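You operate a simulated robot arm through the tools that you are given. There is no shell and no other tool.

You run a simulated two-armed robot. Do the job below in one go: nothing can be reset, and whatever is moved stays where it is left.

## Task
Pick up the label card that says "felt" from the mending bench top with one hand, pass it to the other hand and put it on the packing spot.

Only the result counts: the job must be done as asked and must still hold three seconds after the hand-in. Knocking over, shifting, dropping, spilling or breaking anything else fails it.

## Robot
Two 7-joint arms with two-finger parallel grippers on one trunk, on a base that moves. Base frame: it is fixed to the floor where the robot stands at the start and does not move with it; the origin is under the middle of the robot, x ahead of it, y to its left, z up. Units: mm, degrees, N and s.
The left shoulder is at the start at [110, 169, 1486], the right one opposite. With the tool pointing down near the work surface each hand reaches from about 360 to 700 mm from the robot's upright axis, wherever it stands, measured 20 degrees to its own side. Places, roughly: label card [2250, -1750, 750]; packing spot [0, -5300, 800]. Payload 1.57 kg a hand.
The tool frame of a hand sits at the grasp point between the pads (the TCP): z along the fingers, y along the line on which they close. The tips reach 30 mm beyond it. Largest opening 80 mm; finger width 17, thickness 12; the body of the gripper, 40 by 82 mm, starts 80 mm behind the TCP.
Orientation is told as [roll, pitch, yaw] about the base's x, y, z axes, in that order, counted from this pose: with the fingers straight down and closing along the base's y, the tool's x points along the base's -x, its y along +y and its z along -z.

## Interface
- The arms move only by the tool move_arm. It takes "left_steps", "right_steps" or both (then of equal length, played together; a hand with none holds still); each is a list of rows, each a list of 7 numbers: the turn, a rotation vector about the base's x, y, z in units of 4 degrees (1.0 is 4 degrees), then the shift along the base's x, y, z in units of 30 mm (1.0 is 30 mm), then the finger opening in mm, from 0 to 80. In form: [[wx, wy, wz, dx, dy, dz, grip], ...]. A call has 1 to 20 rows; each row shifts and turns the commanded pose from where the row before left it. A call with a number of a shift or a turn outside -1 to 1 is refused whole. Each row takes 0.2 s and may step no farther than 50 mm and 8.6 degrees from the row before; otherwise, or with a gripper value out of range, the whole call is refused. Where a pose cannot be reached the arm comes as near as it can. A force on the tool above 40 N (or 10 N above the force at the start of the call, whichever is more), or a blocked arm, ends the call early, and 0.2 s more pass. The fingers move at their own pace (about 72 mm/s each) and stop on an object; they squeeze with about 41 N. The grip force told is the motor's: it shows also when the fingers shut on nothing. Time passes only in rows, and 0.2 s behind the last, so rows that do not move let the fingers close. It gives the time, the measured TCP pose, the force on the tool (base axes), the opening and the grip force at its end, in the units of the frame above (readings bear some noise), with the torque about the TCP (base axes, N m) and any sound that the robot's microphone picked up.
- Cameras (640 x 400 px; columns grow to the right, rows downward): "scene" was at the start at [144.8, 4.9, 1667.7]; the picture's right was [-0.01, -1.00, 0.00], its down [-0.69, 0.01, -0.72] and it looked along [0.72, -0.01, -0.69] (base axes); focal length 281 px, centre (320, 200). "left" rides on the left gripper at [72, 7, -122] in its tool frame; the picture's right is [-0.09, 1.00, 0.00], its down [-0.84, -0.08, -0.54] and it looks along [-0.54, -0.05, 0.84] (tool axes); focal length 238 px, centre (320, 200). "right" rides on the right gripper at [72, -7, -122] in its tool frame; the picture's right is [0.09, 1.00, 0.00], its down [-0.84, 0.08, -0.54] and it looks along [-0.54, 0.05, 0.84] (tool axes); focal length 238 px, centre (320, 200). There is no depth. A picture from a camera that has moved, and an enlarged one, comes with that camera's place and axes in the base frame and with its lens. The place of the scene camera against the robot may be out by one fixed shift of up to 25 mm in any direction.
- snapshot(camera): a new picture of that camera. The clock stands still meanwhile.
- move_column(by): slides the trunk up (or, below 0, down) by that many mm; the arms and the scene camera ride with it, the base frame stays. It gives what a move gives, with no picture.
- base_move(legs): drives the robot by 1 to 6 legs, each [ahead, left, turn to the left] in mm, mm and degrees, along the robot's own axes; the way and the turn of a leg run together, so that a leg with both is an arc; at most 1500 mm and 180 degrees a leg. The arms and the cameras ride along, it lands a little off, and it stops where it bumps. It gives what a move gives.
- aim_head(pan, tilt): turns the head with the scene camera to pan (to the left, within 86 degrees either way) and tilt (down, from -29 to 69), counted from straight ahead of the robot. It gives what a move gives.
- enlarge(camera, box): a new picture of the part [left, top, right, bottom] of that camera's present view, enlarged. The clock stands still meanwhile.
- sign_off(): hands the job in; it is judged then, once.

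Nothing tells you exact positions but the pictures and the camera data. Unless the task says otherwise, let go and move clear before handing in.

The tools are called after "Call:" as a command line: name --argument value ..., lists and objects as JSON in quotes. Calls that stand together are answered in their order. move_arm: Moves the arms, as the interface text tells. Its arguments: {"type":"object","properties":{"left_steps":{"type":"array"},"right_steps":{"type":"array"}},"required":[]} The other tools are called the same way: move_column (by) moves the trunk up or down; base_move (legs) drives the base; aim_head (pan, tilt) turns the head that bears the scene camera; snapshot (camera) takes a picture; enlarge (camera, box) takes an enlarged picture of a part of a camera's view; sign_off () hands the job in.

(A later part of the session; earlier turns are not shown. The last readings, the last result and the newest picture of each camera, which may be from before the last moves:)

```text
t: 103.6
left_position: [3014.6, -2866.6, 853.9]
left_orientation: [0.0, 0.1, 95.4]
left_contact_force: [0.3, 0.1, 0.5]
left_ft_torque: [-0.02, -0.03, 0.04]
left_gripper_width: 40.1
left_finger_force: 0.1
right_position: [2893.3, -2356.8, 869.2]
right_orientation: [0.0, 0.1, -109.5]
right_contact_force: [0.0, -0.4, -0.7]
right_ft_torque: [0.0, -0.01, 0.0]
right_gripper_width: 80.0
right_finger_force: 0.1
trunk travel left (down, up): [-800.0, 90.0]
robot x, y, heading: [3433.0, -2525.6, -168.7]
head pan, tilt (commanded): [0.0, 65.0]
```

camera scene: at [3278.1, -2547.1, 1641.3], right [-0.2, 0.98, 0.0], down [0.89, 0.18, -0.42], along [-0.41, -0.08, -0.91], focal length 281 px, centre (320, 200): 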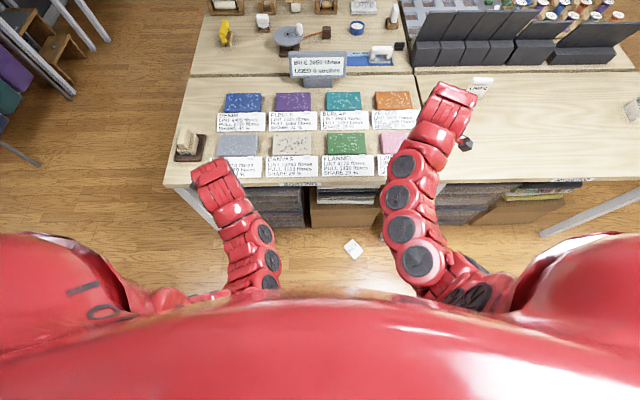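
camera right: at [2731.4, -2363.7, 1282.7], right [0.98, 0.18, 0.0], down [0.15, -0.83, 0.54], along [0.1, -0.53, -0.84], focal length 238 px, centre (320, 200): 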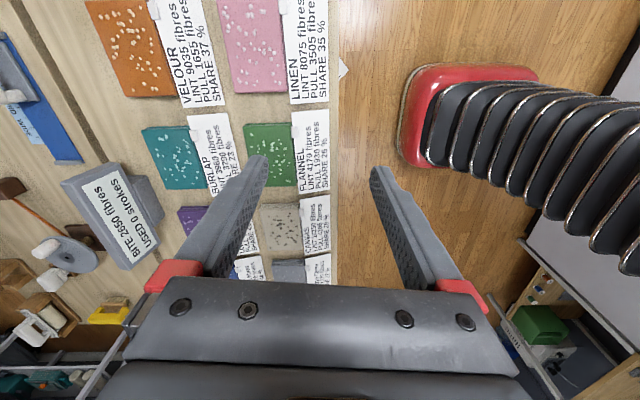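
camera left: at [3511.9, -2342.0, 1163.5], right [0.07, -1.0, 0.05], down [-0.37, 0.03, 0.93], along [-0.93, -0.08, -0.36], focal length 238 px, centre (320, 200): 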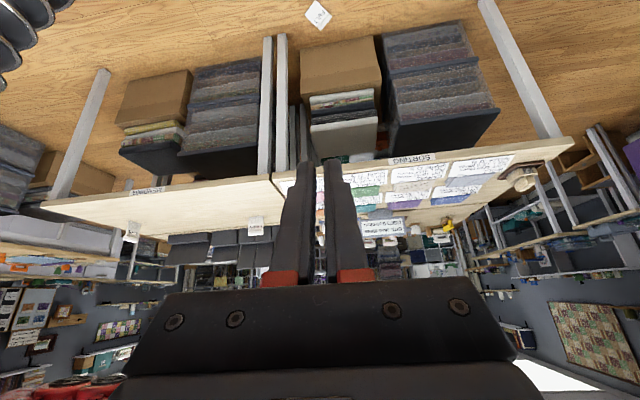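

The right hand is tucked over the corridor. Now I'll lower the trunk in stages.

Call:
move_column --by -400

Call:
move_arm --right_steps '[[0, 0, -1, 0, 0, 0, 80], [0, 0, -1, 0, 0, 0, 80], [0, 0, -1, 0, 0, 0, 80], [0, 0, -1, 0, 0, 0, 80]]'

Call:
snapshot --camera "right"

Call:
snapshot --camera "scene"

```text
t: 107.4
left_position: [3015.6, -2865.3, 454.7]
left_orientation: [-0.1, 0.1, 95.5]
left_contact_force: [0.9, -0.4, 0.0]
left_ft_torque: [0.02, 0.03, 0.03]
left_gripper_width: 40.1
left_finger_force: 0.1
right_position: [2894.5, -2359.4, 469.2]
right_orientation: [0.0, 0.2, -109.4]
right_contact_force: [0.4, 0.9, 0.0]
right_ft_torque: [-0.01, 0.02, -0.02]
right_gripper_width: 79.9
right_finger_force: 0.1
trunk travel left (down, up): [-400.0, 490.0]
robot x, y, heading: [3432.3, -2526.0, -168.4]
head pan, tilt (commanded): [0.0, 65.0]
```

```text
t: 108.4
left_position: [3015.5, -2865.4, 454.2]
left_orientation: [0.1, 0.1, 95.5]
left_contact_force: [0.6, 0.8, -1.0]
left_ft_torque: [-0.02, -0.01, 0.05]
left_gripper_width: 39.9
left_finger_force: 0.0
right_position: [2893.7, -2358.3, 468.6]
right_orientation: [0.0, 0.3, -125.7]
right_contact_force: [0.0, 0.0, -0.9]
right_ft_torque: [-0.01, -0.01, -0.01]
right_gripper_width: 80.0
right_finger_force: 0.0
trunk travel left (down, up): [-400.0, 490.0]
robot x, y, heading: [3432.1, -2526.8, -168.5]
head pan, tilt (commanded): [0.0, 65.0]
```

```text
taken
camera right: at [2930.5, -2296.4, 591.5], right [0.86, -0.5, 0.0], down [-0.42, -0.73, 0.54], along [-0.27, -0.47, -0.84], focal length 238 px, centre (320, 200)
```

right: 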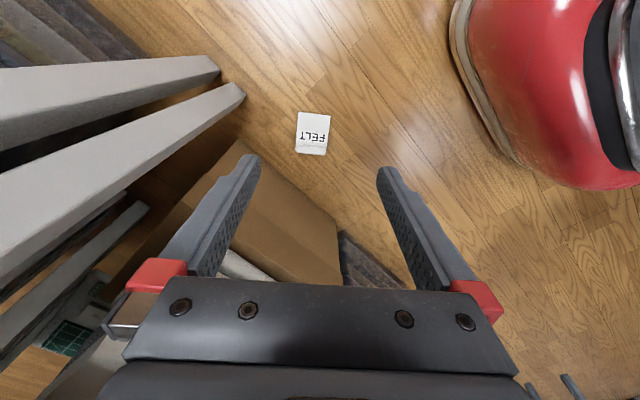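

```text
taken
camera scene: at [3277.4, -2546.7, 1241.2], right [-0.2, 0.98, 0.0], down [0.89, 0.18, -0.42], along [-0.41, -0.08, -0.91], focal length 281 px, centre (320, 200)
```

scene: 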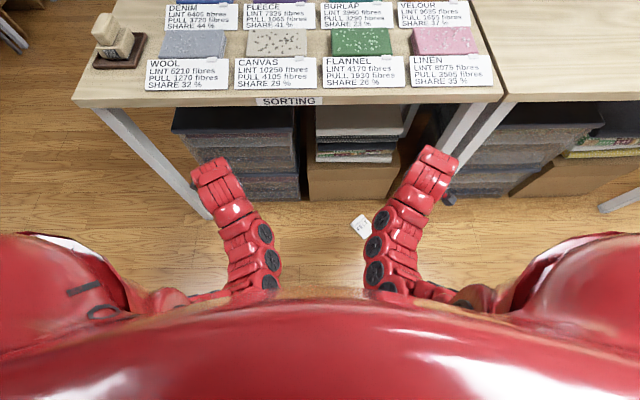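

The hand's yaw matches the card's orientation nicely. I'll lower the trunk further and zoom on the card.

Call:
move_column --by -330

Call:
snapshot --camera "right"

Call:
snapshot --camera "scene"

```text
t: 111.7
left_position: [3015.3, -2864.6, 124.9]
left_orientation: [-0.1, 0.0, 95.4]
left_contact_force: [-0.4, 0.9, 0.0]
left_ft_torque: [0.01, -0.01, -0.01]
left_gripper_width: 40.0
left_finger_force: 0.0
right_position: [2894.2, -2357.5, 139.6]
right_orientation: [0.0, 0.2, -125.5]
right_contact_force: [-0.4, 0.7, -0.6]
right_ft_torque: [0.02, -0.03, 0.02]
right_gripper_width: 80.1
right_finger_force: 0.1
trunk travel left (down, up): [-70.0, 820.0]
robot x, y, heading: [3430.6, -2526.0, -168.5]
head pan, tilt (commanded): [0.0, 65.0]
```

```text
taken
camera right: at [2930.5, -2296.3, 261.6], right [0.86, -0.5, 0.0], down [-0.42, -0.73, 0.54], along [-0.27, -0.47, -0.84], focal length 238 px, centre (320, 200)
```

right: 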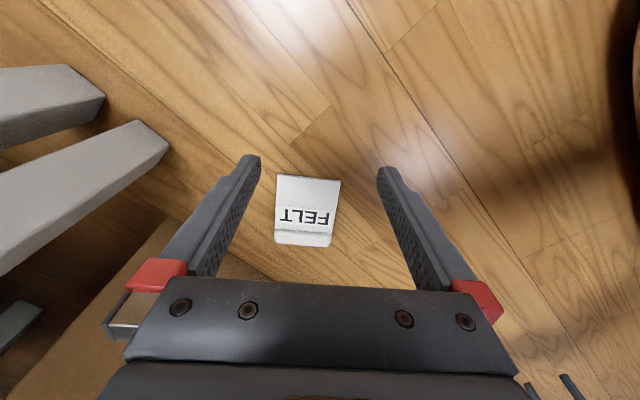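

```text
taken
camera scene: at [3277.5, -2546.7, 911.3], right [-0.2, 0.98, 0.0], down [0.89, 0.18, -0.42], along [-0.41, -0.08, -0.91], focal length 281 px, centre (320, 200)
```

scene: 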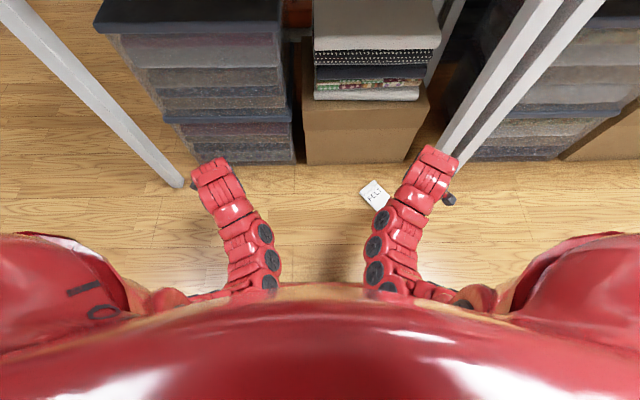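

The card is in clear view of the right camera. I'll enlarge it for measuring.

Call:
enlarge --camera "right" --box '[250, 150, 370, 270]'

```text
3.33 times, centred on (310, 210) of right
camera zoom: at [2930.5, -2296.3, 261.6], right [0.86, -0.5, 0.0], down [-0.42, -0.73, 0.54], along [-0.27, -0.47, -0.84], focal length 794 px, centre (353, 167)
```

zoom: 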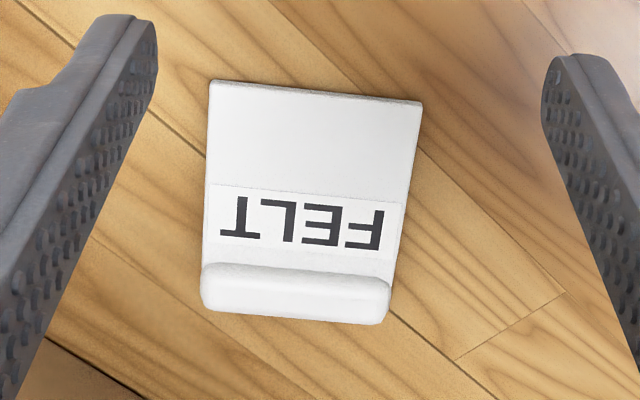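

The card lies with its bar toward a box about 80 mm away. I'll hook closed fingertips behind the bar and draw the card gently toward me for more room; first, moving the closed right hand over that spot.

Call:
move_arm --right_steps '[[0, 0, 0, -0.61, -0.766, 0, 0], [0, 0, 0, -0.61, -0.766, 0, 0], [0, 0, 0, -0.61, -0.766, 0, 0], [0, 0, 0, -0.61, -0.766, 0, 0], [0, 0, 0, -0.61, -0.766, -0.5, 0], [0, 0, 0, -0.61, -0.766, -0.8, 0]]'

Call:
snapshot --camera "right"

Call:
snapshot --camera "scene"

```text
t: 113.1
left_position: [3014.8, -2864.6, 125.4]
left_orientation: [-0.1, 0.1, 95.5]
left_contact_force: [-0.4, -0.4, 1.0]
left_ft_torque: [-0.01, -0.03, 0.02]
left_gripper_width: 40.0
left_finger_force: 0.0
right_position: [2783.2, -2495.2, 101.0]
right_orientation: [-0.1, 0.1, -125.6]
right_contact_force: [-0.2, -0.4, -0.2]
right_ft_torque: [-0.02, -0.01, 0.0]
right_gripper_width: 0.1
right_finger_force: 21.1
trunk travel left (down, up): [-70.0, 820.0]
robot x, y, heading: [3433.5, -2525.3, -168.8]
head pan, tilt (commanded): [0.0, 65.0]
```

```text
taken
camera right: at [2819.7, -2433.6, 222.4], right [0.86, -0.5, 0.0], down [-0.42, -0.73, 0.54], along [-0.27, -0.47, -0.84], focal length 238 px, centre (320, 200)
```

right: 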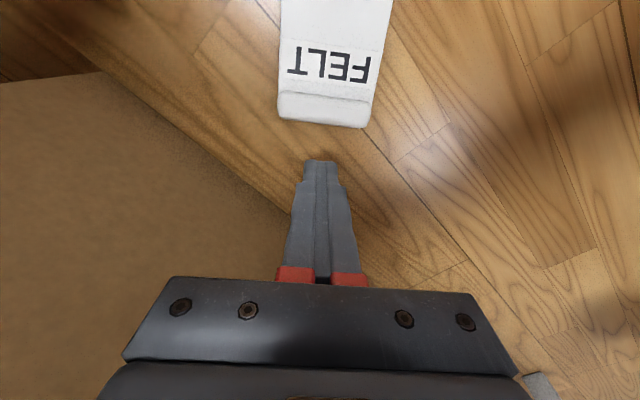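

```text
taken
camera scene: at [3277.4, -2546.7, 911.2], right [-0.2, 0.98, 0.0], down [0.89, 0.18, -0.42], along [-0.41, -0.08, -0.91], focal length 281 px, centre (320, 200)
```

scene: 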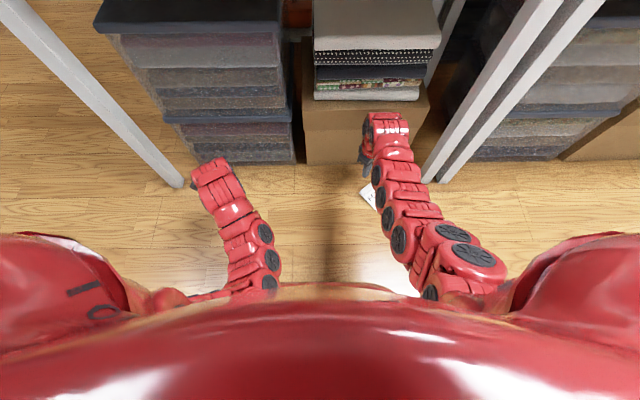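

The closed fingertips are just beyond the bar. I'll lower them to the floor level and draw the card back about 110 mm.

Call:
move_arm --right_steps '[[0, 0, 0, 0, 0, -0.74, 0], [0, 0, 0, 0, 0, -0.74, 0], [0, 0, 0, 0, 0, -0.74, 0]]'

Call:
snapshot --camera "right"

```text
t: 113.9
left_position: [3016.0, -2865.6, 124.9]
left_orientation: [-0.1, 0.2, 95.5]
left_contact_force: [-0.2, -0.7, 0.6]
left_ft_torque: [0.0, 0.01, 0.0]
left_gripper_width: 39.9
left_finger_force: 0.0
right_position: [2785.0, -2495.7, 56.0]
right_orientation: [0.0, 0.2, -125.6]
right_contact_force: [0.1, -0.5, 0.3]
right_ft_torque: [-0.04, 0.01, -0.02]
right_gripper_width: 0.0
right_finger_force: 21.2
right hand out of reach, approached as far as the arm can: row 3
trunk travel left (down, up): [-70.0, 820.0]
robot x, y, heading: [3434.2, -2526.2, -168.3]
head pan, tilt (commanded): [0.0, 65.0]
```

```text
taken
camera right: at [2820.6, -2433.7, 177.6], right [0.86, -0.5, 0.0], down [-0.42, -0.73, 0.54], along [-0.27, -0.47, -0.84], focal length 238 px, centre (320, 200)
```

right: 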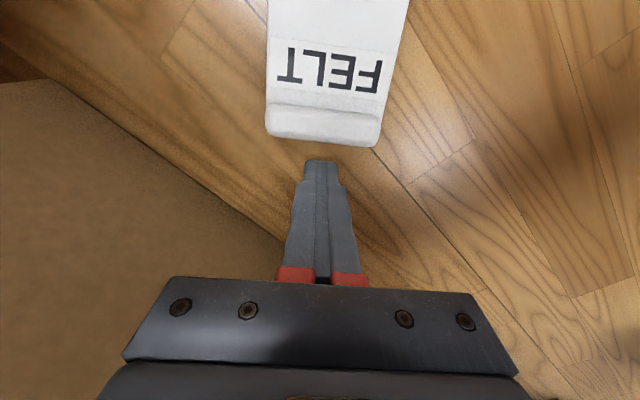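

The arm is at its lower reach here, so I'll take the last bit with the trunk, then draw the card back.

Call:
move_column --by -21

Call:
move_arm --right_steps '[[0, 0, 0, 0.3, 0.42, 0, 0], [0, 0, 0, 0.43, 0.6, 0, 0], [0, 0, 0, 0.43, 0.6, 0, 0], [0, 0, 0, 0.43, 0.6, 0, 0], [0, 0, 0, 0.43, 0.6, 0, 0], [0, 0, 0, 0.3, 0.42, 0, 0]]'

Call:
snapshot --camera "right"

```text
t: 114.5
left_position: [3015.3, -2866.7, 101.4]
left_orientation: [0.0, 0.1, 95.5]
left_contact_force: [-0.7, -0.9, 0.2]
left_ft_torque: [0.0, 0.0, -0.01]
left_gripper_width: 40.0
left_finger_force: 0.1
right_position: [2783.9, -2495.7, 32.1]
right_orientation: [-0.1, 0.2, -125.5]
right_contact_force: [-0.3, -0.2, 0.7]
right_ft_torque: [0.01, 0.0, -0.06]
right_gripper_width: 0.0
right_finger_force: 20.6
trunk travel left (down, up): [-49.0, 841.0]
robot x, y, heading: [3432.7, -2525.1, -168.7]
head pan, tilt (commanded): [0.0, 65.0]
```

```text
t: 115.9
left_position: [3014.4, -2864.7, 102.9]
left_orientation: [-0.2, 0.0, 95.5]
left_contact_force: [-0.4, 0.5, 0.1]
left_ft_torque: [0.0, 0.01, 0.01]
left_gripper_width: 40.1
left_finger_force: 0.1
right_position: [2854.0, -2397.3, 34.0]
right_orientation: [0.1, 0.3, -125.4]
right_contact_force: [-0.6, 0.1, 0.6]
right_ft_torque: [0.0, -0.02, -0.03]
right_gripper_width: 0.0
right_finger_force: 21.6
trunk travel left (down, up): [-49.0, 841.0]
robot x, y, heading: [3433.1, -2526.2, -168.5]
head pan, tilt (commanded): [0.0, 65.0]
```

```text
taken
camera right: at [2890.0, -2336.3, 155.6], right [0.86, -0.5, 0.0], down [-0.43, -0.73, 0.54], along [-0.27, -0.47, -0.84], focal length 238 px, centre (320, 200)
```

right: 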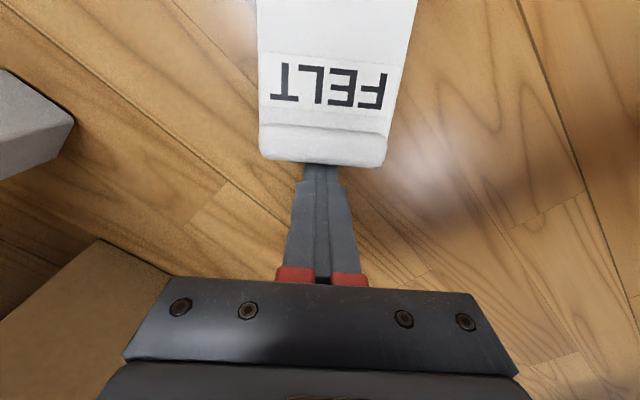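

The card slid about 100 mm clear of the box. Now I'll raise the hand and rotate it a quarter turn so the fingers can close across the bar's short side.

Call:
move_arm --right_steps '[[0, 0, 0, -0.1, -0.13, 0.5, 0], [0, 0, 0, 0, 0, 0.9, 0], [0, 0, 0, 0, 0, 0.9, 0], [0, 0, 0, 0, 0, 0.7, 50], [0, 0, -1, 0, 0, 0, 50], [0, 0, -1, 0, 0, 0, 50], [0, 0, -1, 0, 0, 0, 50], [0, 0, -1, 0, 0, 0, 50], [0, 0, -1, 0, 0, 0, 50], [0, 0, -1, 0, 0, 0, 50], [0, 0, -1, 0, 0, 0, 50], [0, 0, -1, 0, 0, 0, 50], [0, 0, -1, 0, 0, 0, 50], [0, 0, -1, 0, 0, 0, 50], [0, 0, -1, 0, 0, 0, 50]]'

Call:
move_arm --right_steps '[[0, 0, -1, 0, 0, 0, 50], [0, 0, -1, 0, 0, 0, 50], [0, 0, -1, 0, 0, 0, 50], [0, 0, -1, 0, 0, 0, 50], [0, 0, -1, 0, 0, 0, 50], [0, 0, -1, 0, 0, 0, 50], [0, 0, -1, 0, 0, 0, 50], [0, 0, -1, 0, 0, 0, 50], [0, 0, -1, 0, 0, 0, 50], [0, 0, -1, 0, 0, 0, 50], [0, 0, -1, 0, 0, 0, 50], [0, 0, -0.7, 0, 0, 0, 50]]'

Call:
snapshot --camera "right"

Call:
snapshot --camera "scene"

```text
t: 119.1
left_position: [3014.5, -2864.1, 101.2]
left_orientation: [0.0, -0.1, 95.7]
left_contact_force: [-0.7, 0.0, -1.6]
left_ft_torque: [-0.01, 0.01, -0.02]
left_gripper_width: 39.9
left_finger_force: 0.2
right_position: [2851.5, -2403.0, 123.5]
right_orientation: [-0.2, 0.3, -169.7]
right_contact_force: [-0.4, 0.8, -0.3]
right_ft_torque: [-0.01, -0.03, -0.01]
right_gripper_width: 50.0
right_finger_force: 0.0
trunk travel left (down, up): [-49.0, 841.0]
robot x, y, heading: [3436.2, -2524.7, -168.4]
head pan, tilt (commanded): [0.0, 65.0]
```

```text
t: 121.7
left_position: [3016.3, -2864.5, 101.9]
left_orientation: [-0.1, 0.0, 95.5]
left_contact_force: [-0.1, 1.2, 0.0]
left_ft_torque: [0.01, 0.01, 0.01]
left_gripper_width: 40.2
left_finger_force: 0.2
right_position: [2851.6, -2402.8, 123.2]
right_orientation: [-0.1, 0.1, 143.6]
right_contact_force: [-0.4, 0.0, -0.3]
right_ft_torque: [-0.01, -0.01, -0.01]
right_gripper_width: 49.9
right_finger_force: 0.1
trunk travel left (down, up): [-49.0, 841.0]
robot x, y, heading: [3436.0, -2521.8, -168.5]
head pan, tilt (commanded): [0.0, 65.0]
```

```text
taken
camera right: at [2912.4, -2439.6, 246.0], right [-0.52, -0.86, 0.0], down [-0.72, 0.43, 0.54], along [-0.46, 0.28, -0.84], focal length 238 px, centre (320, 200)
```

right: 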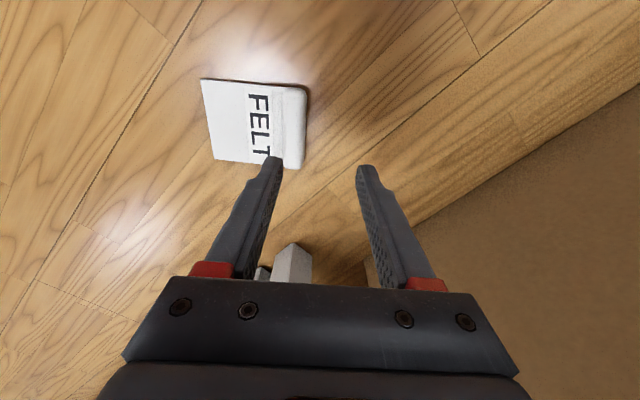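

```text
taken
camera scene: at [3276.5, -2547.8, 890.0], right [-0.2, 0.98, 0.0], down [0.89, 0.18, -0.42], along [-0.41, -0.08, -0.91], focal length 281 px, centre (320, 200)
```

scene: 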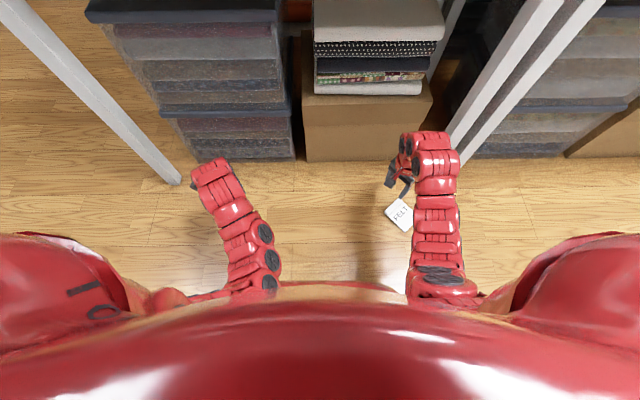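

The hand is turned as wanted, and the bar runs lengthwise in the camera view. I'll enlarge to measure it.

Call:
enlarge --camera "right" --box '[190, 60, 350, 190]'

```text
3.08 times, centred on (270, 125) of right
camera zoom: at [2912.4, -2439.6, 246.0], right [-0.52, -0.86, 0.0], down [-0.72, 0.43, 0.54], along [-0.46, 0.28, -0.84], focal length 733 px, centre (474, 431)
```

zoom: 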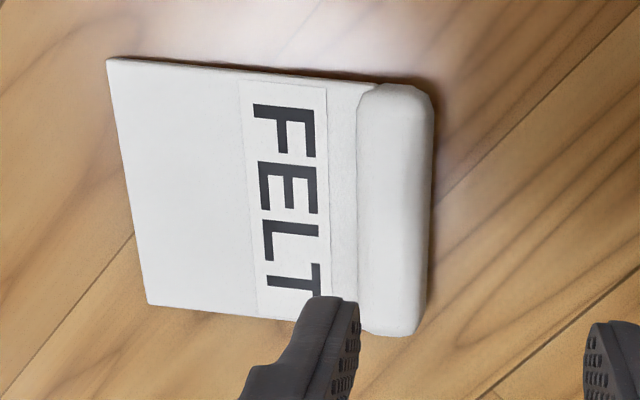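

The bar is aligned with the hand: about 78 mm long and 22 by 21 mm thick. I'll lean the hand 16° so that the outer finger can reach low behind the bar, and hover over the bar's "T" side.

Call:
move_arm --right_steps '[[0.805, -0.593, 0, -0.052, 0.225, -0.36, 40], [0.805, -0.593, 0, -0.052, 0.225, -0.36, 40], [0.805, -0.593, 0, -0.052, 0.225, -0.36, 40], [0.805, -0.593, 0, -0.052, 0.225, -0.36, 40]]'

Call:
snapshot --camera "right"

Call:
enlarge --camera "scene" --box '[340, 110, 500, 240]'

```text
t: 122.7
left_position: [3016.3, -2866.2, 102.5]
left_orientation: [-0.1, 0.1, 95.5]
left_contact_force: [-0.4, -0.1, -0.4]
left_ft_torque: [0.01, 0.02, 0.0]
left_gripper_width: 40.3
left_finger_force: 0.0
right_position: [2845.3, -2374.5, 81.0]
right_orientation: [-16.2, 0.3, 143.7]
right_contact_force: [-0.4, 0.3, -0.1]
right_ft_torque: [0.01, 0.01, 0.04]
right_gripper_width: 39.9
right_finger_force: 0.0
trunk travel left (down, up): [-49.0, 841.0]
robot x, y, heading: [3433.3, -2525.2, -168.7]
head pan, tilt (commanded): [0.0, 65.0]
```

```text
taken
camera right: at [2886.4, -2438.7, 200.5], right [-0.49, -0.82, -0.28], down [-0.81, 0.32, 0.5], along [-0.32, 0.47, -0.82], focal length 238 px, centre (320, 200)
```

right: 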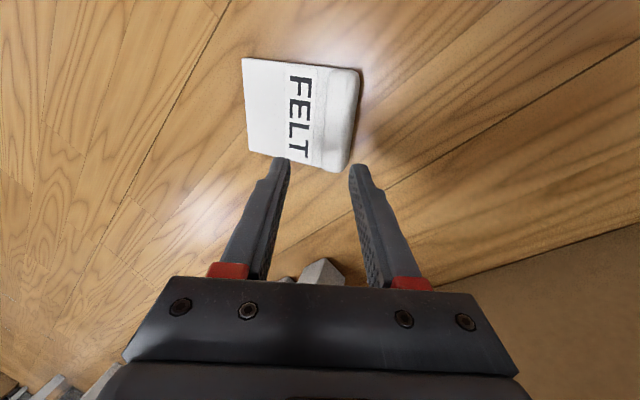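

```text
3.08 times, centred on (420, 175) of scene
camera zoom: at [3276.4, -2547.7, 890.0], right [-0.2, 0.98, 0.0], down [0.89, 0.18, -0.42], along [-0.41, -0.08, -0.91], focal length 864 px, centre (12, 277)
```

zoom: 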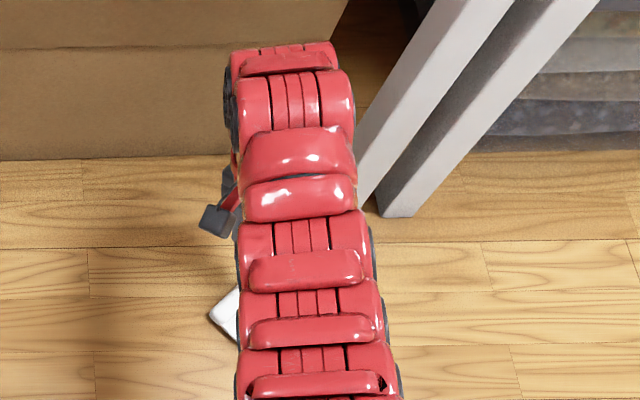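

The bar's T end sits in line between the fingers. I'll lower to just above contact height and check.

Call:
move_arm --right_steps '[[0, 0, 0, 0, 0, -0.45, 40], [0, 0, 0, 0, 0, -0.45, 40], [0, 0, 0, 0, 0, -0.4, 40]]'

Call:
snapshot --camera "right"

Call:
enlarge --camera "right" --box '[220, 60, 420, 220]'

```text
t: 123.5
left_position: [3015.1, -2865.3, 103.2]
left_orientation: [-0.1, 0.0, 95.5]
left_contact_force: [0.4, -0.8, 0.2]
left_ft_torque: [0.04, 0.01, 0.0]
left_gripper_width: 40.2
left_finger_force: 0.1
right_position: [2843.8, -2375.3, 43.0]
right_orientation: [-16.1, 0.1, 143.6]
right_contact_force: [-0.4, 0.0, -0.1]
right_ft_torque: [-0.04, -0.02, 0.01]
right_gripper_width: 39.7
right_finger_force: 0.1
trunk travel left (down, up): [-49.0, 841.0]
robot x, y, heading: [3435.4, -2520.4, -168.7]
head pan, tilt (commanded): [0.0, 65.0]
```

```text
taken
camera right: at [2886.2, -2439.8, 161.7], right [-0.49, -0.83, -0.28], down [-0.81, 0.32, 0.5], along [-0.32, 0.47, -0.82], focal length 238 px, centre (320, 200)
```

right: 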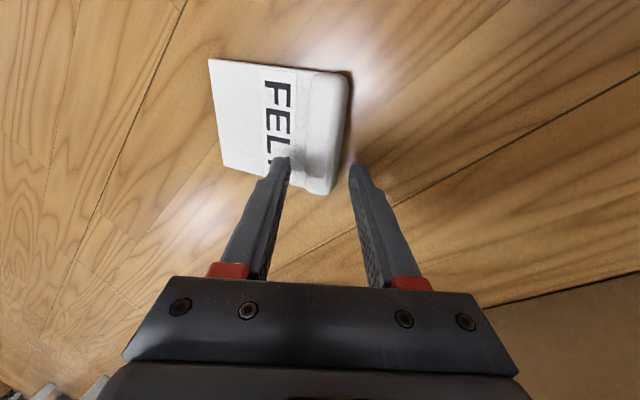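

```text
2.50 times, centred on (320, 140) of right
camera zoom: at [2886.2, -2439.8, 161.7], right [-0.49, -0.83, -0.28], down [-0.81, 0.32, 0.5], along [-0.32, 0.47, -0.82], focal length 596 px, centre (320, 350)
```

zoom: 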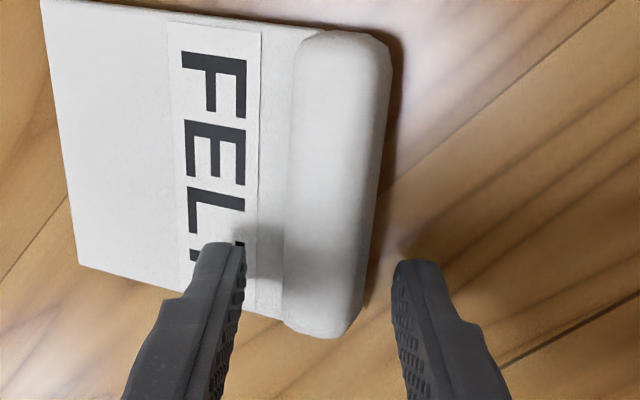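

The fingers straddle the bar near its T end. I'll lower the last few millimetres and close.

Call:
move_arm --right_steps '[[0, 0, 0, 0, 0, -0.13, 40], [0, 0, 0, 0, 0, 0, 40]]'

Call:
move_arm --right_steps '[[0, 0, 0, 0, 0, 0, 30], [0, 0, 0, 0, 0, 0, 24], [0, 0, 0, 0, 0, 0, 15], [0, 0, 0, 0, 0, 0, 5], [0, 0, 0, 0, 0, 0, 5]]'

Call:
enlarge --camera "right" --box '[220, 60, 420, 220]'

```text
t: 124.1
left_position: [3015.1, -2865.4, 103.3]
left_orientation: [-0.2, 0.0, 95.5]
left_contact_force: [-0.4, 0.1, 0.5]
left_ft_torque: [0.01, 0.02, 0.02]
left_gripper_width: 39.9
left_finger_force: 0.1
right_position: [2844.1, -2374.9, 39.4]
right_orientation: [-16.1, 0.1, 143.7]
right_contact_force: [-0.4, 0.4, -0.2]
right_ft_torque: [0.0, 0.01, 0.02]
right_gripper_width: 39.8
right_finger_force: 0.0
trunk travel left (down, up): [-49.0, 841.0]
robot x, y, heading: [3432.8, -2523.6, -168.5]
head pan, tilt (commanded): [0.0, 65.0]
```

```text
t: 125.3
left_position: [3014.3, -2865.1, 102.1]
left_orientation: [-0.1, 0.0, 95.5]
left_contact_force: [-0.8, -0.3, 0.1]
left_ft_torque: [-0.02, -0.03, 0.02]
left_gripper_width: 40.2
left_finger_force: 0.1
right_position: [2843.0, -2374.5, 39.0]
right_orientation: [-16.1, 0.1, 143.6]
right_contact_force: [-0.7, -3.1, 9.2]
right_ft_torque: [-0.2, -0.14, -0.01]
right_gripper_width: 22.7
right_finger_force: 35.3
trunk travel left (down, up): [-49.0, 841.0]
robot x, y, heading: [3433.1, -2523.4, -168.6]
head pan, tilt (commanded): [0.0, 65.0]
```

```text
2.50 times, centred on (320, 140) of right
camera zoom: at [2885.8, -2440.3, 158.5], right [-0.49, -0.83, -0.28], down [-0.81, 0.32, 0.5], along [-0.32, 0.47, -0.82], focal length 596 px, centre (320, 350)
```

zoom: 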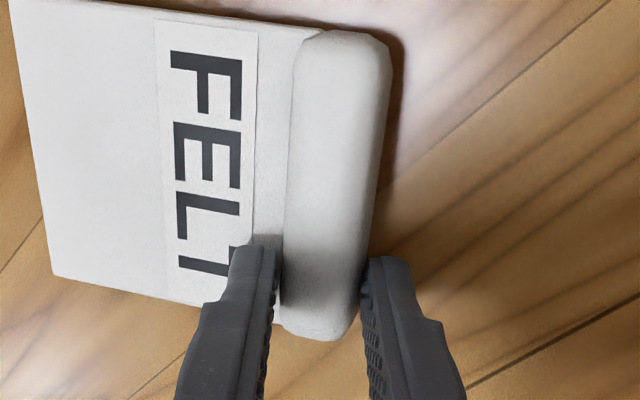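

It's gripped at 22.7 mm with force. I'll lift slightly and see whether it holds.

Call:
move_arm --right_steps '[[0, 0, 0, 0, 0, 0.2, 5], [0, 0, 0, 0, 0, 0.3, 5], [0, 0, 0, 0, 0, 0.3, 5], [0, 0, 0, 0, 0, 0.4, 5]]'

Call:
snapshot --camera "right"

Call:
snapshot --camera "left"

```text
t: 126.3
left_position: [3015.5, -2866.0, 103.2]
left_orientation: [-0.1, 0.0, 95.5]
left_contact_force: [0.1, 0.3, 0.7]
left_ft_torque: [0.01, 0.01, 0.02]
left_gripper_width: 40.3
left_finger_force: 0.0
right_position: [2843.3, -2375.4, 74.4]
right_orientation: [-16.2, 0.2, 143.6]
right_contact_force: [-0.5, 0.0, 0.5]
right_ft_torque: [0.01, -0.02, 0.02]
right_gripper_width: 21.0
right_finger_force: 34.0
trunk travel left (down, up): [-49.0, 841.0]
robot x, y, heading: [3432.2, -2524.4, -168.8]
head pan, tilt (commanded): [0.0, 65.0]
```

```text
taken
camera right: at [2886.0, -2439.1, 194.0], right [-0.49, -0.83, -0.28], down [-0.81, 0.32, 0.5], along [-0.32, 0.47, -0.82], focal length 238 px, centre (320, 200)
```

right: 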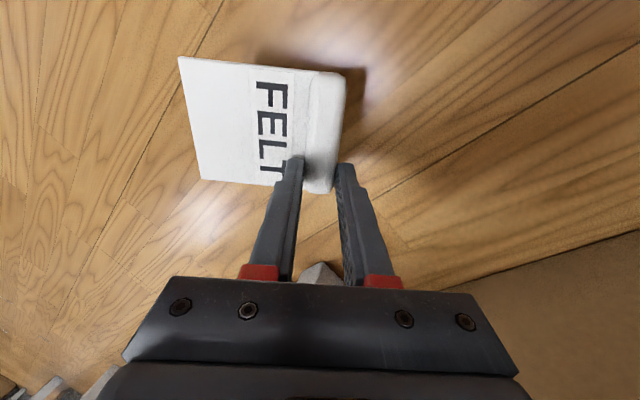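

```text
taken
camera left: at [3015.3, -2937.3, 224.1], right [-1.0, 0.0, 0.0], down [0.0, 0.84, 0.54], along [0.0, 0.54, -0.84], focal length 238 px, centre (320, 200)
```

left: 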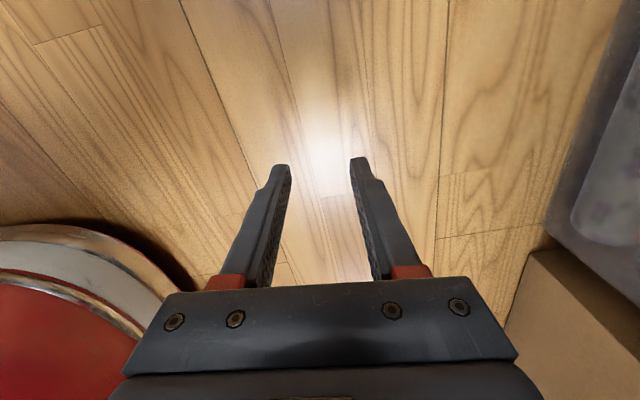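

The grip holds and the card is off the floor. I'll lift further and draw it in toward me, away from the bench edge, before raising the trunk.

Call:
move_arm --right_steps '[[0, 0, 0, 0.2, 0.04, 0.5, 5], [0, 0, 0, 0.3, 0.06, 0.5, 5], [0, 0, 0, 0.4, 0.08, 0.5, 5], [0, 0, 0, 0.5, 0.1, 0.5, 5], [0, 0, 0, 0.5, 0.1, 0.3, 5], [0, 0, 0, 0.5, 0.1, 0.2, 5], [0, 0, 0, 0.5, 0.1, 0, 5], [0, 0, 0, 0.5, 0.1, 0, 5]]'

Call:
snapshot --camera "right"

Call:
snapshot --camera "scene"

```text
t: 128.1
left_position: [3015.2, -2865.8, 101.8]
left_orientation: [-0.1, 0.0, 95.5]
left_contact_force: [-0.3, -0.3, -0.3]
left_ft_torque: [0.01, -0.02, 0.0]
left_gripper_width: 39.8
left_finger_force: 0.0
right_position: [2946.7, -2354.4, 145.3]
right_orientation: [-15.9, 0.2, 143.7]
right_contact_force: [0.2, -0.4, -0.4]
right_ft_torque: [0.01, 0.02, 0.01]
right_gripper_width: 20.7
right_finger_force: 34.5
right hand out of reach, approached as far as the arm can: row 8
trunk travel left (down, up): [-49.0, 841.0]
robot x, y, heading: [3431.7, -2527.9, -168.5]
head pan, tilt (commanded): [0.0, 65.0]
```

```text
taken
camera right: at [2987.8, -2418.4, 264.7], right [-0.49, -0.83, -0.27], down [-0.81, 0.32, 0.5], along [-0.32, 0.47, -0.82], focal length 238 px, centre (320, 200)
```

right: 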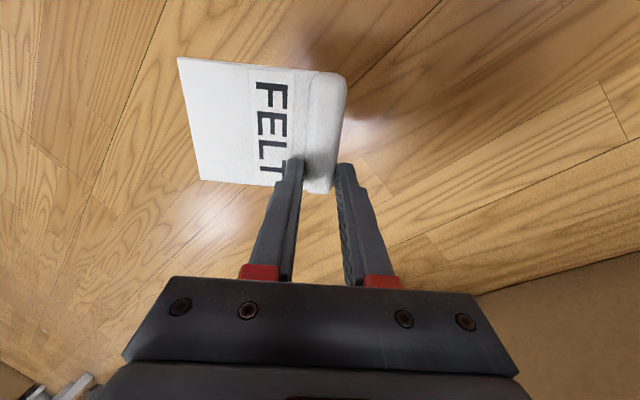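

```text
taken
camera scene: at [3276.4, -2547.8, 890.0], right [-0.2, 0.98, 0.0], down [0.89, 0.18, -0.42], along [-0.41, -0.08, -0.91], focal length 281 px, centre (320, 200)
```

scene: 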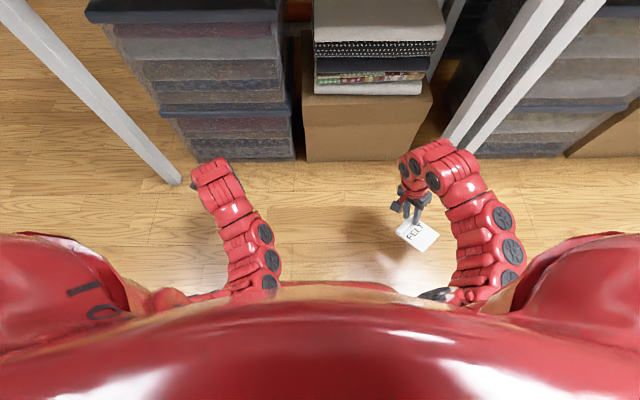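

The card stays firm. Raising the trunk with both hands over the corridor.

Call:
move_column --by 350

Call:
snapshot --camera "right"

Call:
move_column --by 350

Call:
snapshot --camera "right"

Call:
snapshot --camera "scene"

```text
t: 131.6
left_position: [3015.3, -2865.2, 454.4]
left_orientation: [-0.2, 0.1, 95.5]
left_contact_force: [0.2, -0.1, -0.4]
left_ft_torque: [0.0, 0.03, -0.01]
left_gripper_width: 40.2
left_finger_force: 0.1
right_position: [2946.4, -2354.2, 496.9]
right_orientation: [-15.9, 0.1, 143.7]
right_contact_force: [-0.8, -0.5, 0.0]
right_ft_torque: [0.0, 0.01, 0.02]
right_gripper_width: 20.7
right_finger_force: 34.7
trunk travel left (down, up): [-399.0, 491.0]
robot x, y, heading: [3433.4, -2524.4, -168.6]
head pan, tilt (commanded): [0.0, 65.0]
```

```text
taken
camera right: at [2987.6, -2417.9, 615.0], right [-0.49, -0.83, -0.27], down [-0.81, 0.32, 0.5], along [-0.33, 0.47, -0.82], focal length 238 px, centre (320, 200)
```

right: 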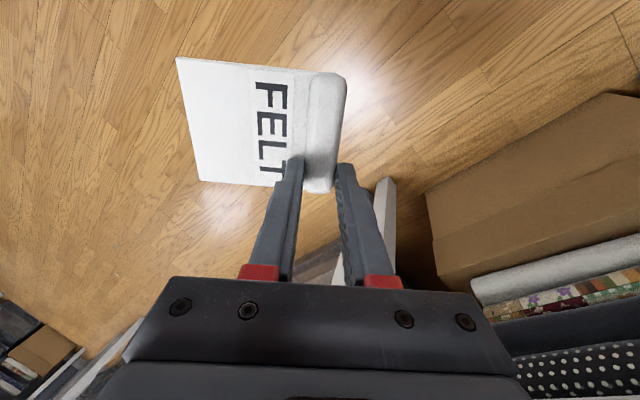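

```text
t: 135.0
left_position: [3014.1, -2865.4, 803.2]
left_orientation: [-0.1, 0.1, 95.5]
left_contact_force: [-0.6, 0.0, -1.0]
left_ft_torque: [-0.02, 0.01, 0.02]
left_gripper_width: 40.2
left_finger_force: 0.0
right_position: [2946.1, -2354.7, 845.5]
right_orientation: [-15.8, 0.1, 143.8]
right_contact_force: [0.2, 0.9, -0.7]
right_ft_torque: [0.02, 0.03, -0.01]
right_gripper_width: 20.7
right_finger_force: 34.2
trunk travel left (down, up): [-749.0, 141.0]
robot x, y, heading: [3431.3, -2527.2, -168.5]
head pan, tilt (commanded): [0.0, 65.0]
```

```text
taken
camera right: at [2987.6, -2417.9, 965.0], right [-0.49, -0.83, -0.27], down [-0.81, 0.32, 0.5], along [-0.33, 0.47, -0.82], focal length 238 px, centre (320, 200)
```

right: 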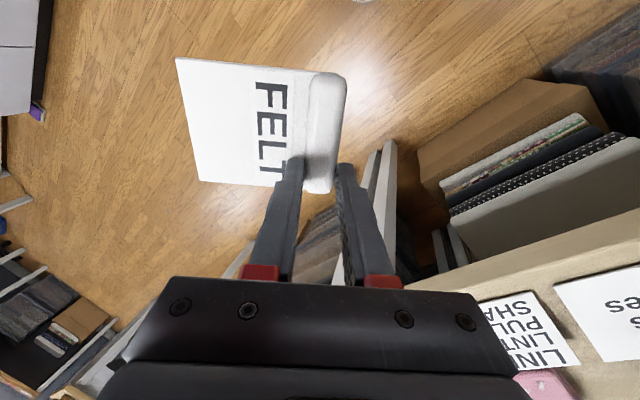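

```text
taken
camera scene: at [3277.3, -2546.7, 1590.2], right [-0.2, 0.98, 0.0], down [0.89, 0.18, -0.42], along [-0.41, -0.08, -0.91], focal length 281 px, centre (320, 200)
```

scene: 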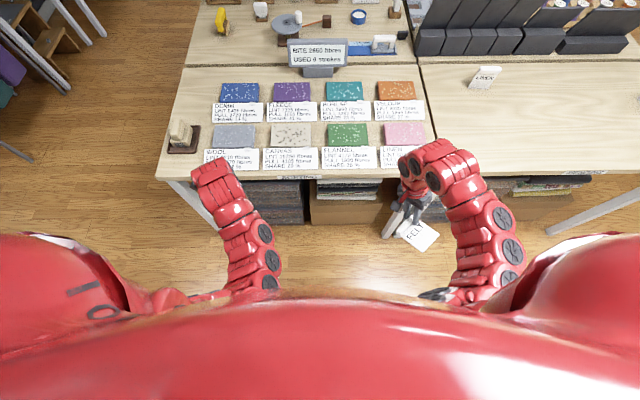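

The grip is very stable and the card sits flush against the fingers. I'll rotate the right hand to turn the card upright, with the fingers pointing forward, moving it toward my middle.

Call:
move_arm --right_steps '[[-0.806, 0.592, 0, -0.023, -0.257, 0.148, 5], [-0.806, 0.592, 0, -0.023, -0.257, 0.148, 5], [-0.806, 0.592, 0, -0.023, -0.257, 0.148, 5], [-0.806, 0.592, 0, -0.023, -0.257, 0.148, 5], [-0.806, 0.592, 0, -0.023, -0.257, 0.148, 5], [-0.806, 0.592, 0, -0.023, -0.257, 0.148, 5], [-0.806, 0.592, 0, -0.023, -0.257, 0.148, 5], [-0.806, 0.592, 0, -0.023, -0.257, 0.148, 5], [-0.806, 0.592, 0, -0.023, -0.257, 0.148, 5], [-0.806, 0.592, 0, -0.023, -0.257, 0.148, 5]]'

Call:
snapshot --camera "scene"

```text
t: 137.2
left_position: [3014.5, -2865.3, 804.6]
left_orientation: [-0.1, 0.1, 95.5]
left_contact_force: [-0.3, 0.1, 0.0]
left_ft_torque: [0.01, -0.01, 0.0]
left_gripper_width: 40.1
left_finger_force: 0.0
right_position: [2939.4, -2431.6, 889.2]
right_orientation: [24.2, 0.1, 143.7]
right_contact_force: [0.4, -0.5, -0.2]
right_ft_torque: [0.01, 0.01, 0.05]
right_gripper_width: 20.8
right_finger_force: 34.2
trunk travel left (down, up): [-749.0, 141.0]
robot x, y, heading: [3435.7, -2527.7, -168.8]
head pan, tilt (commanded): [0.0, 65.0]
```

```text
taken
camera scene: at [3277.7, -2546.8, 1590.3], right [-0.2, 0.98, 0.0], down [0.89, 0.18, -0.42], along [-0.41, -0.08, -0.91], focal length 281 px, centre (320, 200)
```

scene: 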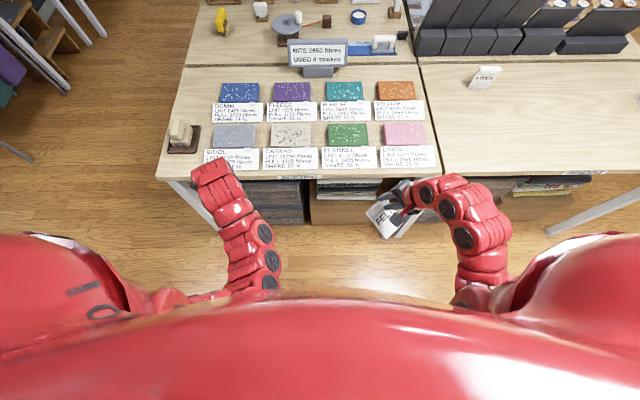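

The rotation is going well. I'll continue until the card is upright.

Call:
move_arm --right_steps '[[-0.806, 0.592, 0, -0.023, -0.257, 0.148, 5], [-0.806, 0.592, 0, -0.023, -0.257, 0.148, 5], [-0.806, 0.592, 0, -0.023, -0.257, 0.148, 5], [-0.806, 0.592, 0, -0.023, -0.257, 0.148, 5], [-0.806, 0.592, 0, -0.023, -0.257, 0.148, 5], [-0.806, 0.592, 0, -0.023, -0.257, 0.148, 5], [-0.806, 0.592, 0, -0.023, -0.257, 0.148, 5], [-0.806, 0.592, 0, -0.023, -0.257, 0.148, 5], [-0.806, 0.592, 0, -0.023, -0.257, 0.148, 5], [-0.806, 0.592, 0, -0.023, -0.257, 0.148, 5], [-0.806, 0.592, 0, -0.023, -0.257, 0.148, 5], [-0.806, 0.592, 0, -0.023, -0.257, 0.148, 5], [-0.806, 0.592, 0, -0.023, -0.257, 0.148, 5], [-0.806, 0.592, 0, -0.023, -0.257, 0.148, 5], [-0.806, 0.592, 0, -0.023, -0.257, 0.148, 5], [-0.806, 0.592, 0, -0.023, -0.257, 0.148, 5]]'

Call:
snapshot --camera "scene"

Call:
snapshot --camera "right"

```text
t: 140.6
left_position: [3014.9, -2864.5, 802.9]
left_orientation: [-0.1, 0.0, 95.4]
left_contact_force: [0.3, -0.1, -0.2]
left_ft_torque: [-0.01, 0.02, 0.0]
left_gripper_width: 40.0
left_finger_force: 0.0
right_position: [2926.5, -2553.8, 960.3]
right_orientation: [88.2, 0.0, 143.8]
right_contact_force: [0.3, -0.2, 0.0]
right_ft_torque: [0.01, 0.01, 0.03]
right_gripper_width: 20.6
right_finger_force: 34.0
trunk travel left (down, up): [-749.0, 141.0]
robot x, y, heading: [3434.3, -2525.8, -168.4]
head pan, tilt (commanded): [0.0, 65.0]
```

```text
taken
camera scene: at [3277.3, -2547.0, 1590.2], right [-0.2, 0.98, 0.0], down [0.89, 0.18, -0.42], along [-0.41, -0.08, -0.91], focal length 281 px, centre (320, 200)
```

scene: 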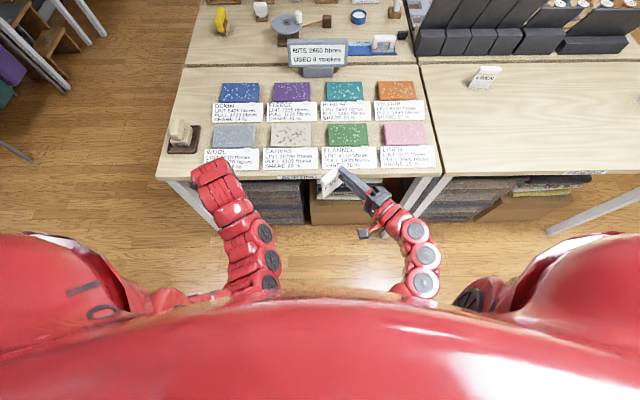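

```text
taken
camera right: at [3057.2, -2498.0, 957.2], right [0.06, -0.08, 1.0], down [-0.36, 0.93, 0.1], along [-0.93, -0.36, 0.02], focal length 238 px, centre (320, 200)
```

right: 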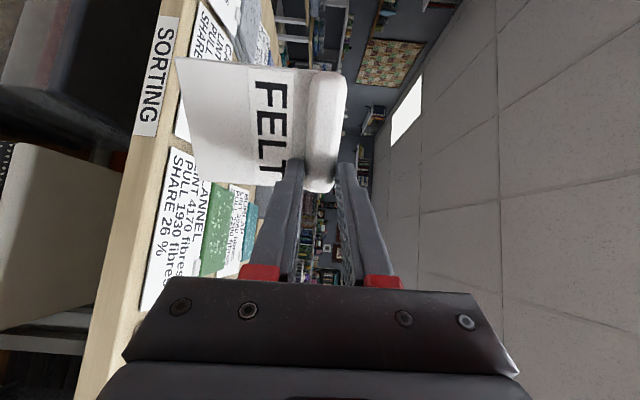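

The card is upright in the right hand. I'll raise the trunk to its top so both hands can work lower relative to the shoulders, and turn the left hand for the take-over.

Call:
move_column --by 135

Call:
move_arm --left_steps '[[0, 0, 1, 0, 0, -0.1, 80], [0, 0, 1, 0, 0, -0.1, 80], [0, 0, 1, 0, 0, 0, 80], [0, 0, 1, 0, 0, 0, 80], [0, 0, 1, 0, 0, 0, 80], [0, 0, 1, 0, 0, 0, 80], [0, 0, 1, 0, 0, 0, 80], [0, 0, 1, 0, 0, 0, 80], [0, 0, 1, 0, 0, 0, 80], [0, 0, 1, 0, 0, 0, 80], [0, 0, 1, 0, 0, 0, 80], [0, 0, 1, 0, 0, 0, 80]]' --right_steps '[[0, 0, 0, 0, 0, -0.4, 5], [0, 0, 0, 0, 0, -0.4, 5], [0, 0, 0, 0, 0, -0.4, 5], [0, 0, 0, 0, 0, -0.4, 5], [0, 0, 0, 0, 0, -0.4, 5], [0, 0, 0, 0, 0, -0.4, 5], [0, 0, 0, 0, 0, -0.4, 5], [0, 0, 0, 0, 0, -0.4, 5], [0, 0, 0, 0, 0, -0.4, 5], [0, 0, 0, 0, 0, -0.4, 5], [-0.36, 0.26, 0, 0, 0, -0.3, 5], [0, 0, 0, 0, 0, -0.2, 5]]'

Call:
snapshot --camera "scene"

```text
t: 142.2
left_position: [3014.1, -2865.3, 938.3]
left_orientation: [0.0, 0.2, 95.6]
left_contact_force: [-0.6, 0.4, 0.2]
left_ft_torque: [-0.01, -0.03, 0.04]
left_gripper_width: 40.0
left_finger_force: 0.1
right_position: [2925.6, -2553.7, 1095.4]
right_orientation: [88.1, 0.0, 143.8]
right_contact_force: [-0.6, 0.4, -0.1]
right_ft_torque: [0.0, 0.03, -0.02]
right_gripper_width: 20.6
right_finger_force: 34.0
trunk travel left (down, up): [-884.0, 6.0]
robot x, y, heading: [3434.6, -2524.9, -169.0]
head pan, tilt (commanded): [0.0, 65.0]
```

```text
t: 144.8
left_position: [3014.6, -2864.6, 932.1]
left_orientation: [0.0, 0.1, 143.4]
left_contact_force: [-0.2, 0.4, -0.5]
left_ft_torque: [-0.03, -0.01, 0.0]
left_gripper_width: 79.9
left_finger_force: 0.1
right_position: [2925.6, -2553.9, 959.9]
right_orientation: [89.9, -0.1, 143.9]
right_contact_force: [-0.7, 0.5, -0.5]
right_ft_torque: [-0.01, 0.0, 0.0]
right_gripper_width: 20.4
right_finger_force: 34.3
trunk travel left (down, up): [-884.0, 6.0]
robot x, y, heading: [3431.7, -2521.3, -168.6]
head pan, tilt (commanded): [0.0, 65.0]
```

```text
taken
camera scene: at [3277.3, -2546.8, 1725.2], right [-0.2, 0.98, 0.0], down [0.89, 0.18, -0.42], along [-0.41, -0.08, -0.91], focal length 281 px, centre (320, 200)
```

scene: 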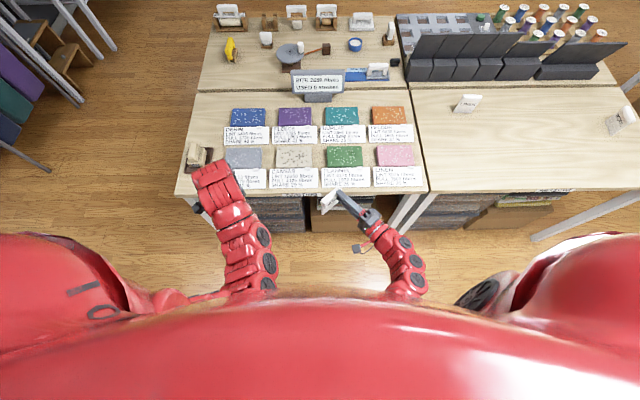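

Left is turned to match. I'll lean it 30° and bring it to a pre-grasp point beyond the card's F end.

Call:
move_arm --left_steps '[[0.554, 0.757, 0, 0.045, 0.843, 0.143, 80], [0.554, 0.757, 0, 0.045, 0.843, 0.143, 80], [0.554, 0.757, 0, 0.045, 0.843, 0.143, 80], [0.554, 0.757, 0, 0.045, 0.843, 0.143, 80], [0.554, 0.757, 0, 0.045, 0.843, 0.143, 80], [0.554, 0.757, 0, 0.045, 0.843, 0.143, 80], [0.554, 0.757, 0, 0.045, 0.843, 0.143, 80], [0.554, 0.757, 0, 0.045, 0.843, 0.143, 80]]'

Call:
snapshot --camera "left"

Call:
snapshot --camera "scene"

```text
t: 146.6
left_position: [3025.4, -2663.0, 966.9]
left_orientation: [0.1, -29.9, 143.3]
left_contact_force: [-0.7, 0.5, 0.5]
left_ft_torque: [0.04, -0.02, -0.02]
left_gripper_width: 80.0
left_finger_force: 0.1
right_position: [2925.4, -2553.7, 958.8]
right_orientation: [89.9, 0.0, 143.9]
right_contact_force: [-0.1, -0.3, -0.3]
right_ft_torque: [0.0, 0.03, 0.02]
right_gripper_width: 20.7
right_finger_force: 34.2
trunk travel left (down, up): [-884.0, 6.0]
robot x, y, heading: [3434.1, -2523.6, -168.6]
head pan, tilt (commanded): [0.0, 65.0]
```

```text
taken
camera left: at [3121.4, -2741.0, 1036.4], right [-0.66, -0.75, 0.05], down [-0.32, 0.33, 0.89], along [-0.68, 0.57, -0.46], focal length 238 px, centre (320, 200)
```

left: 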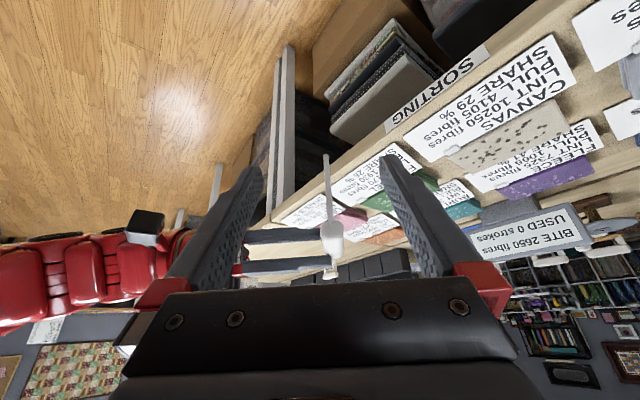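

```text
taken
camera scene: at [3278.2, -2546.5, 1725.3], right [-0.2, 0.98, 0.0], down [0.89, 0.18, -0.42], along [-0.41, -0.08, -0.91], focal length 281 px, centre (320, 200)
```

scene: 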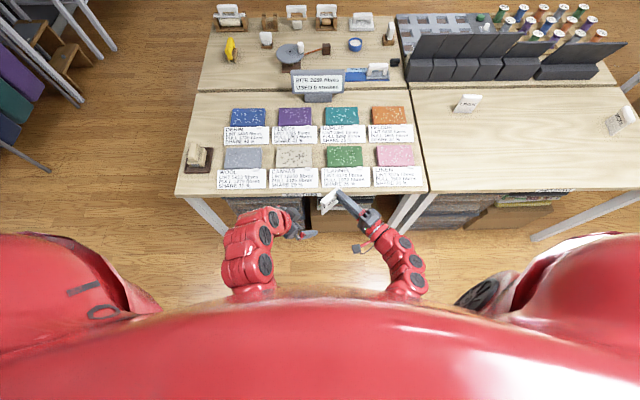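

The card's edge shows between the left fingers, with the right fingers coming from the other side. I'll zoom to check centring.

Call:
enlarge --camera "left" --box '[230, 140, 430, 290]'

```text
2.67 times, centred on (330, 215) of left
camera zoom: at [3121.4, -2741.0, 1036.4], right [-0.66, -0.75, 0.05], down [-0.32, 0.33, 0.89], along [-0.68, 0.57, -0.46], focal length 636 px, centre (293, 160)
```

zoom: 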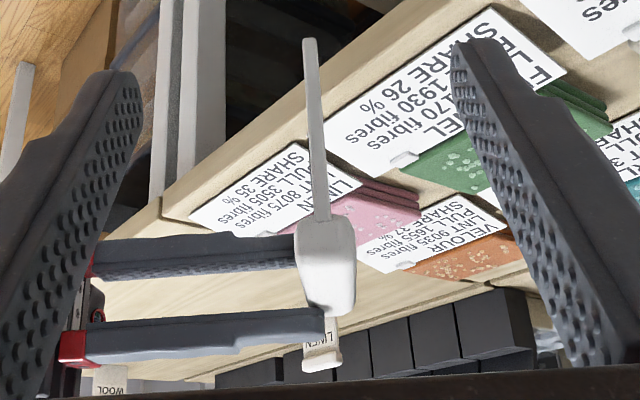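

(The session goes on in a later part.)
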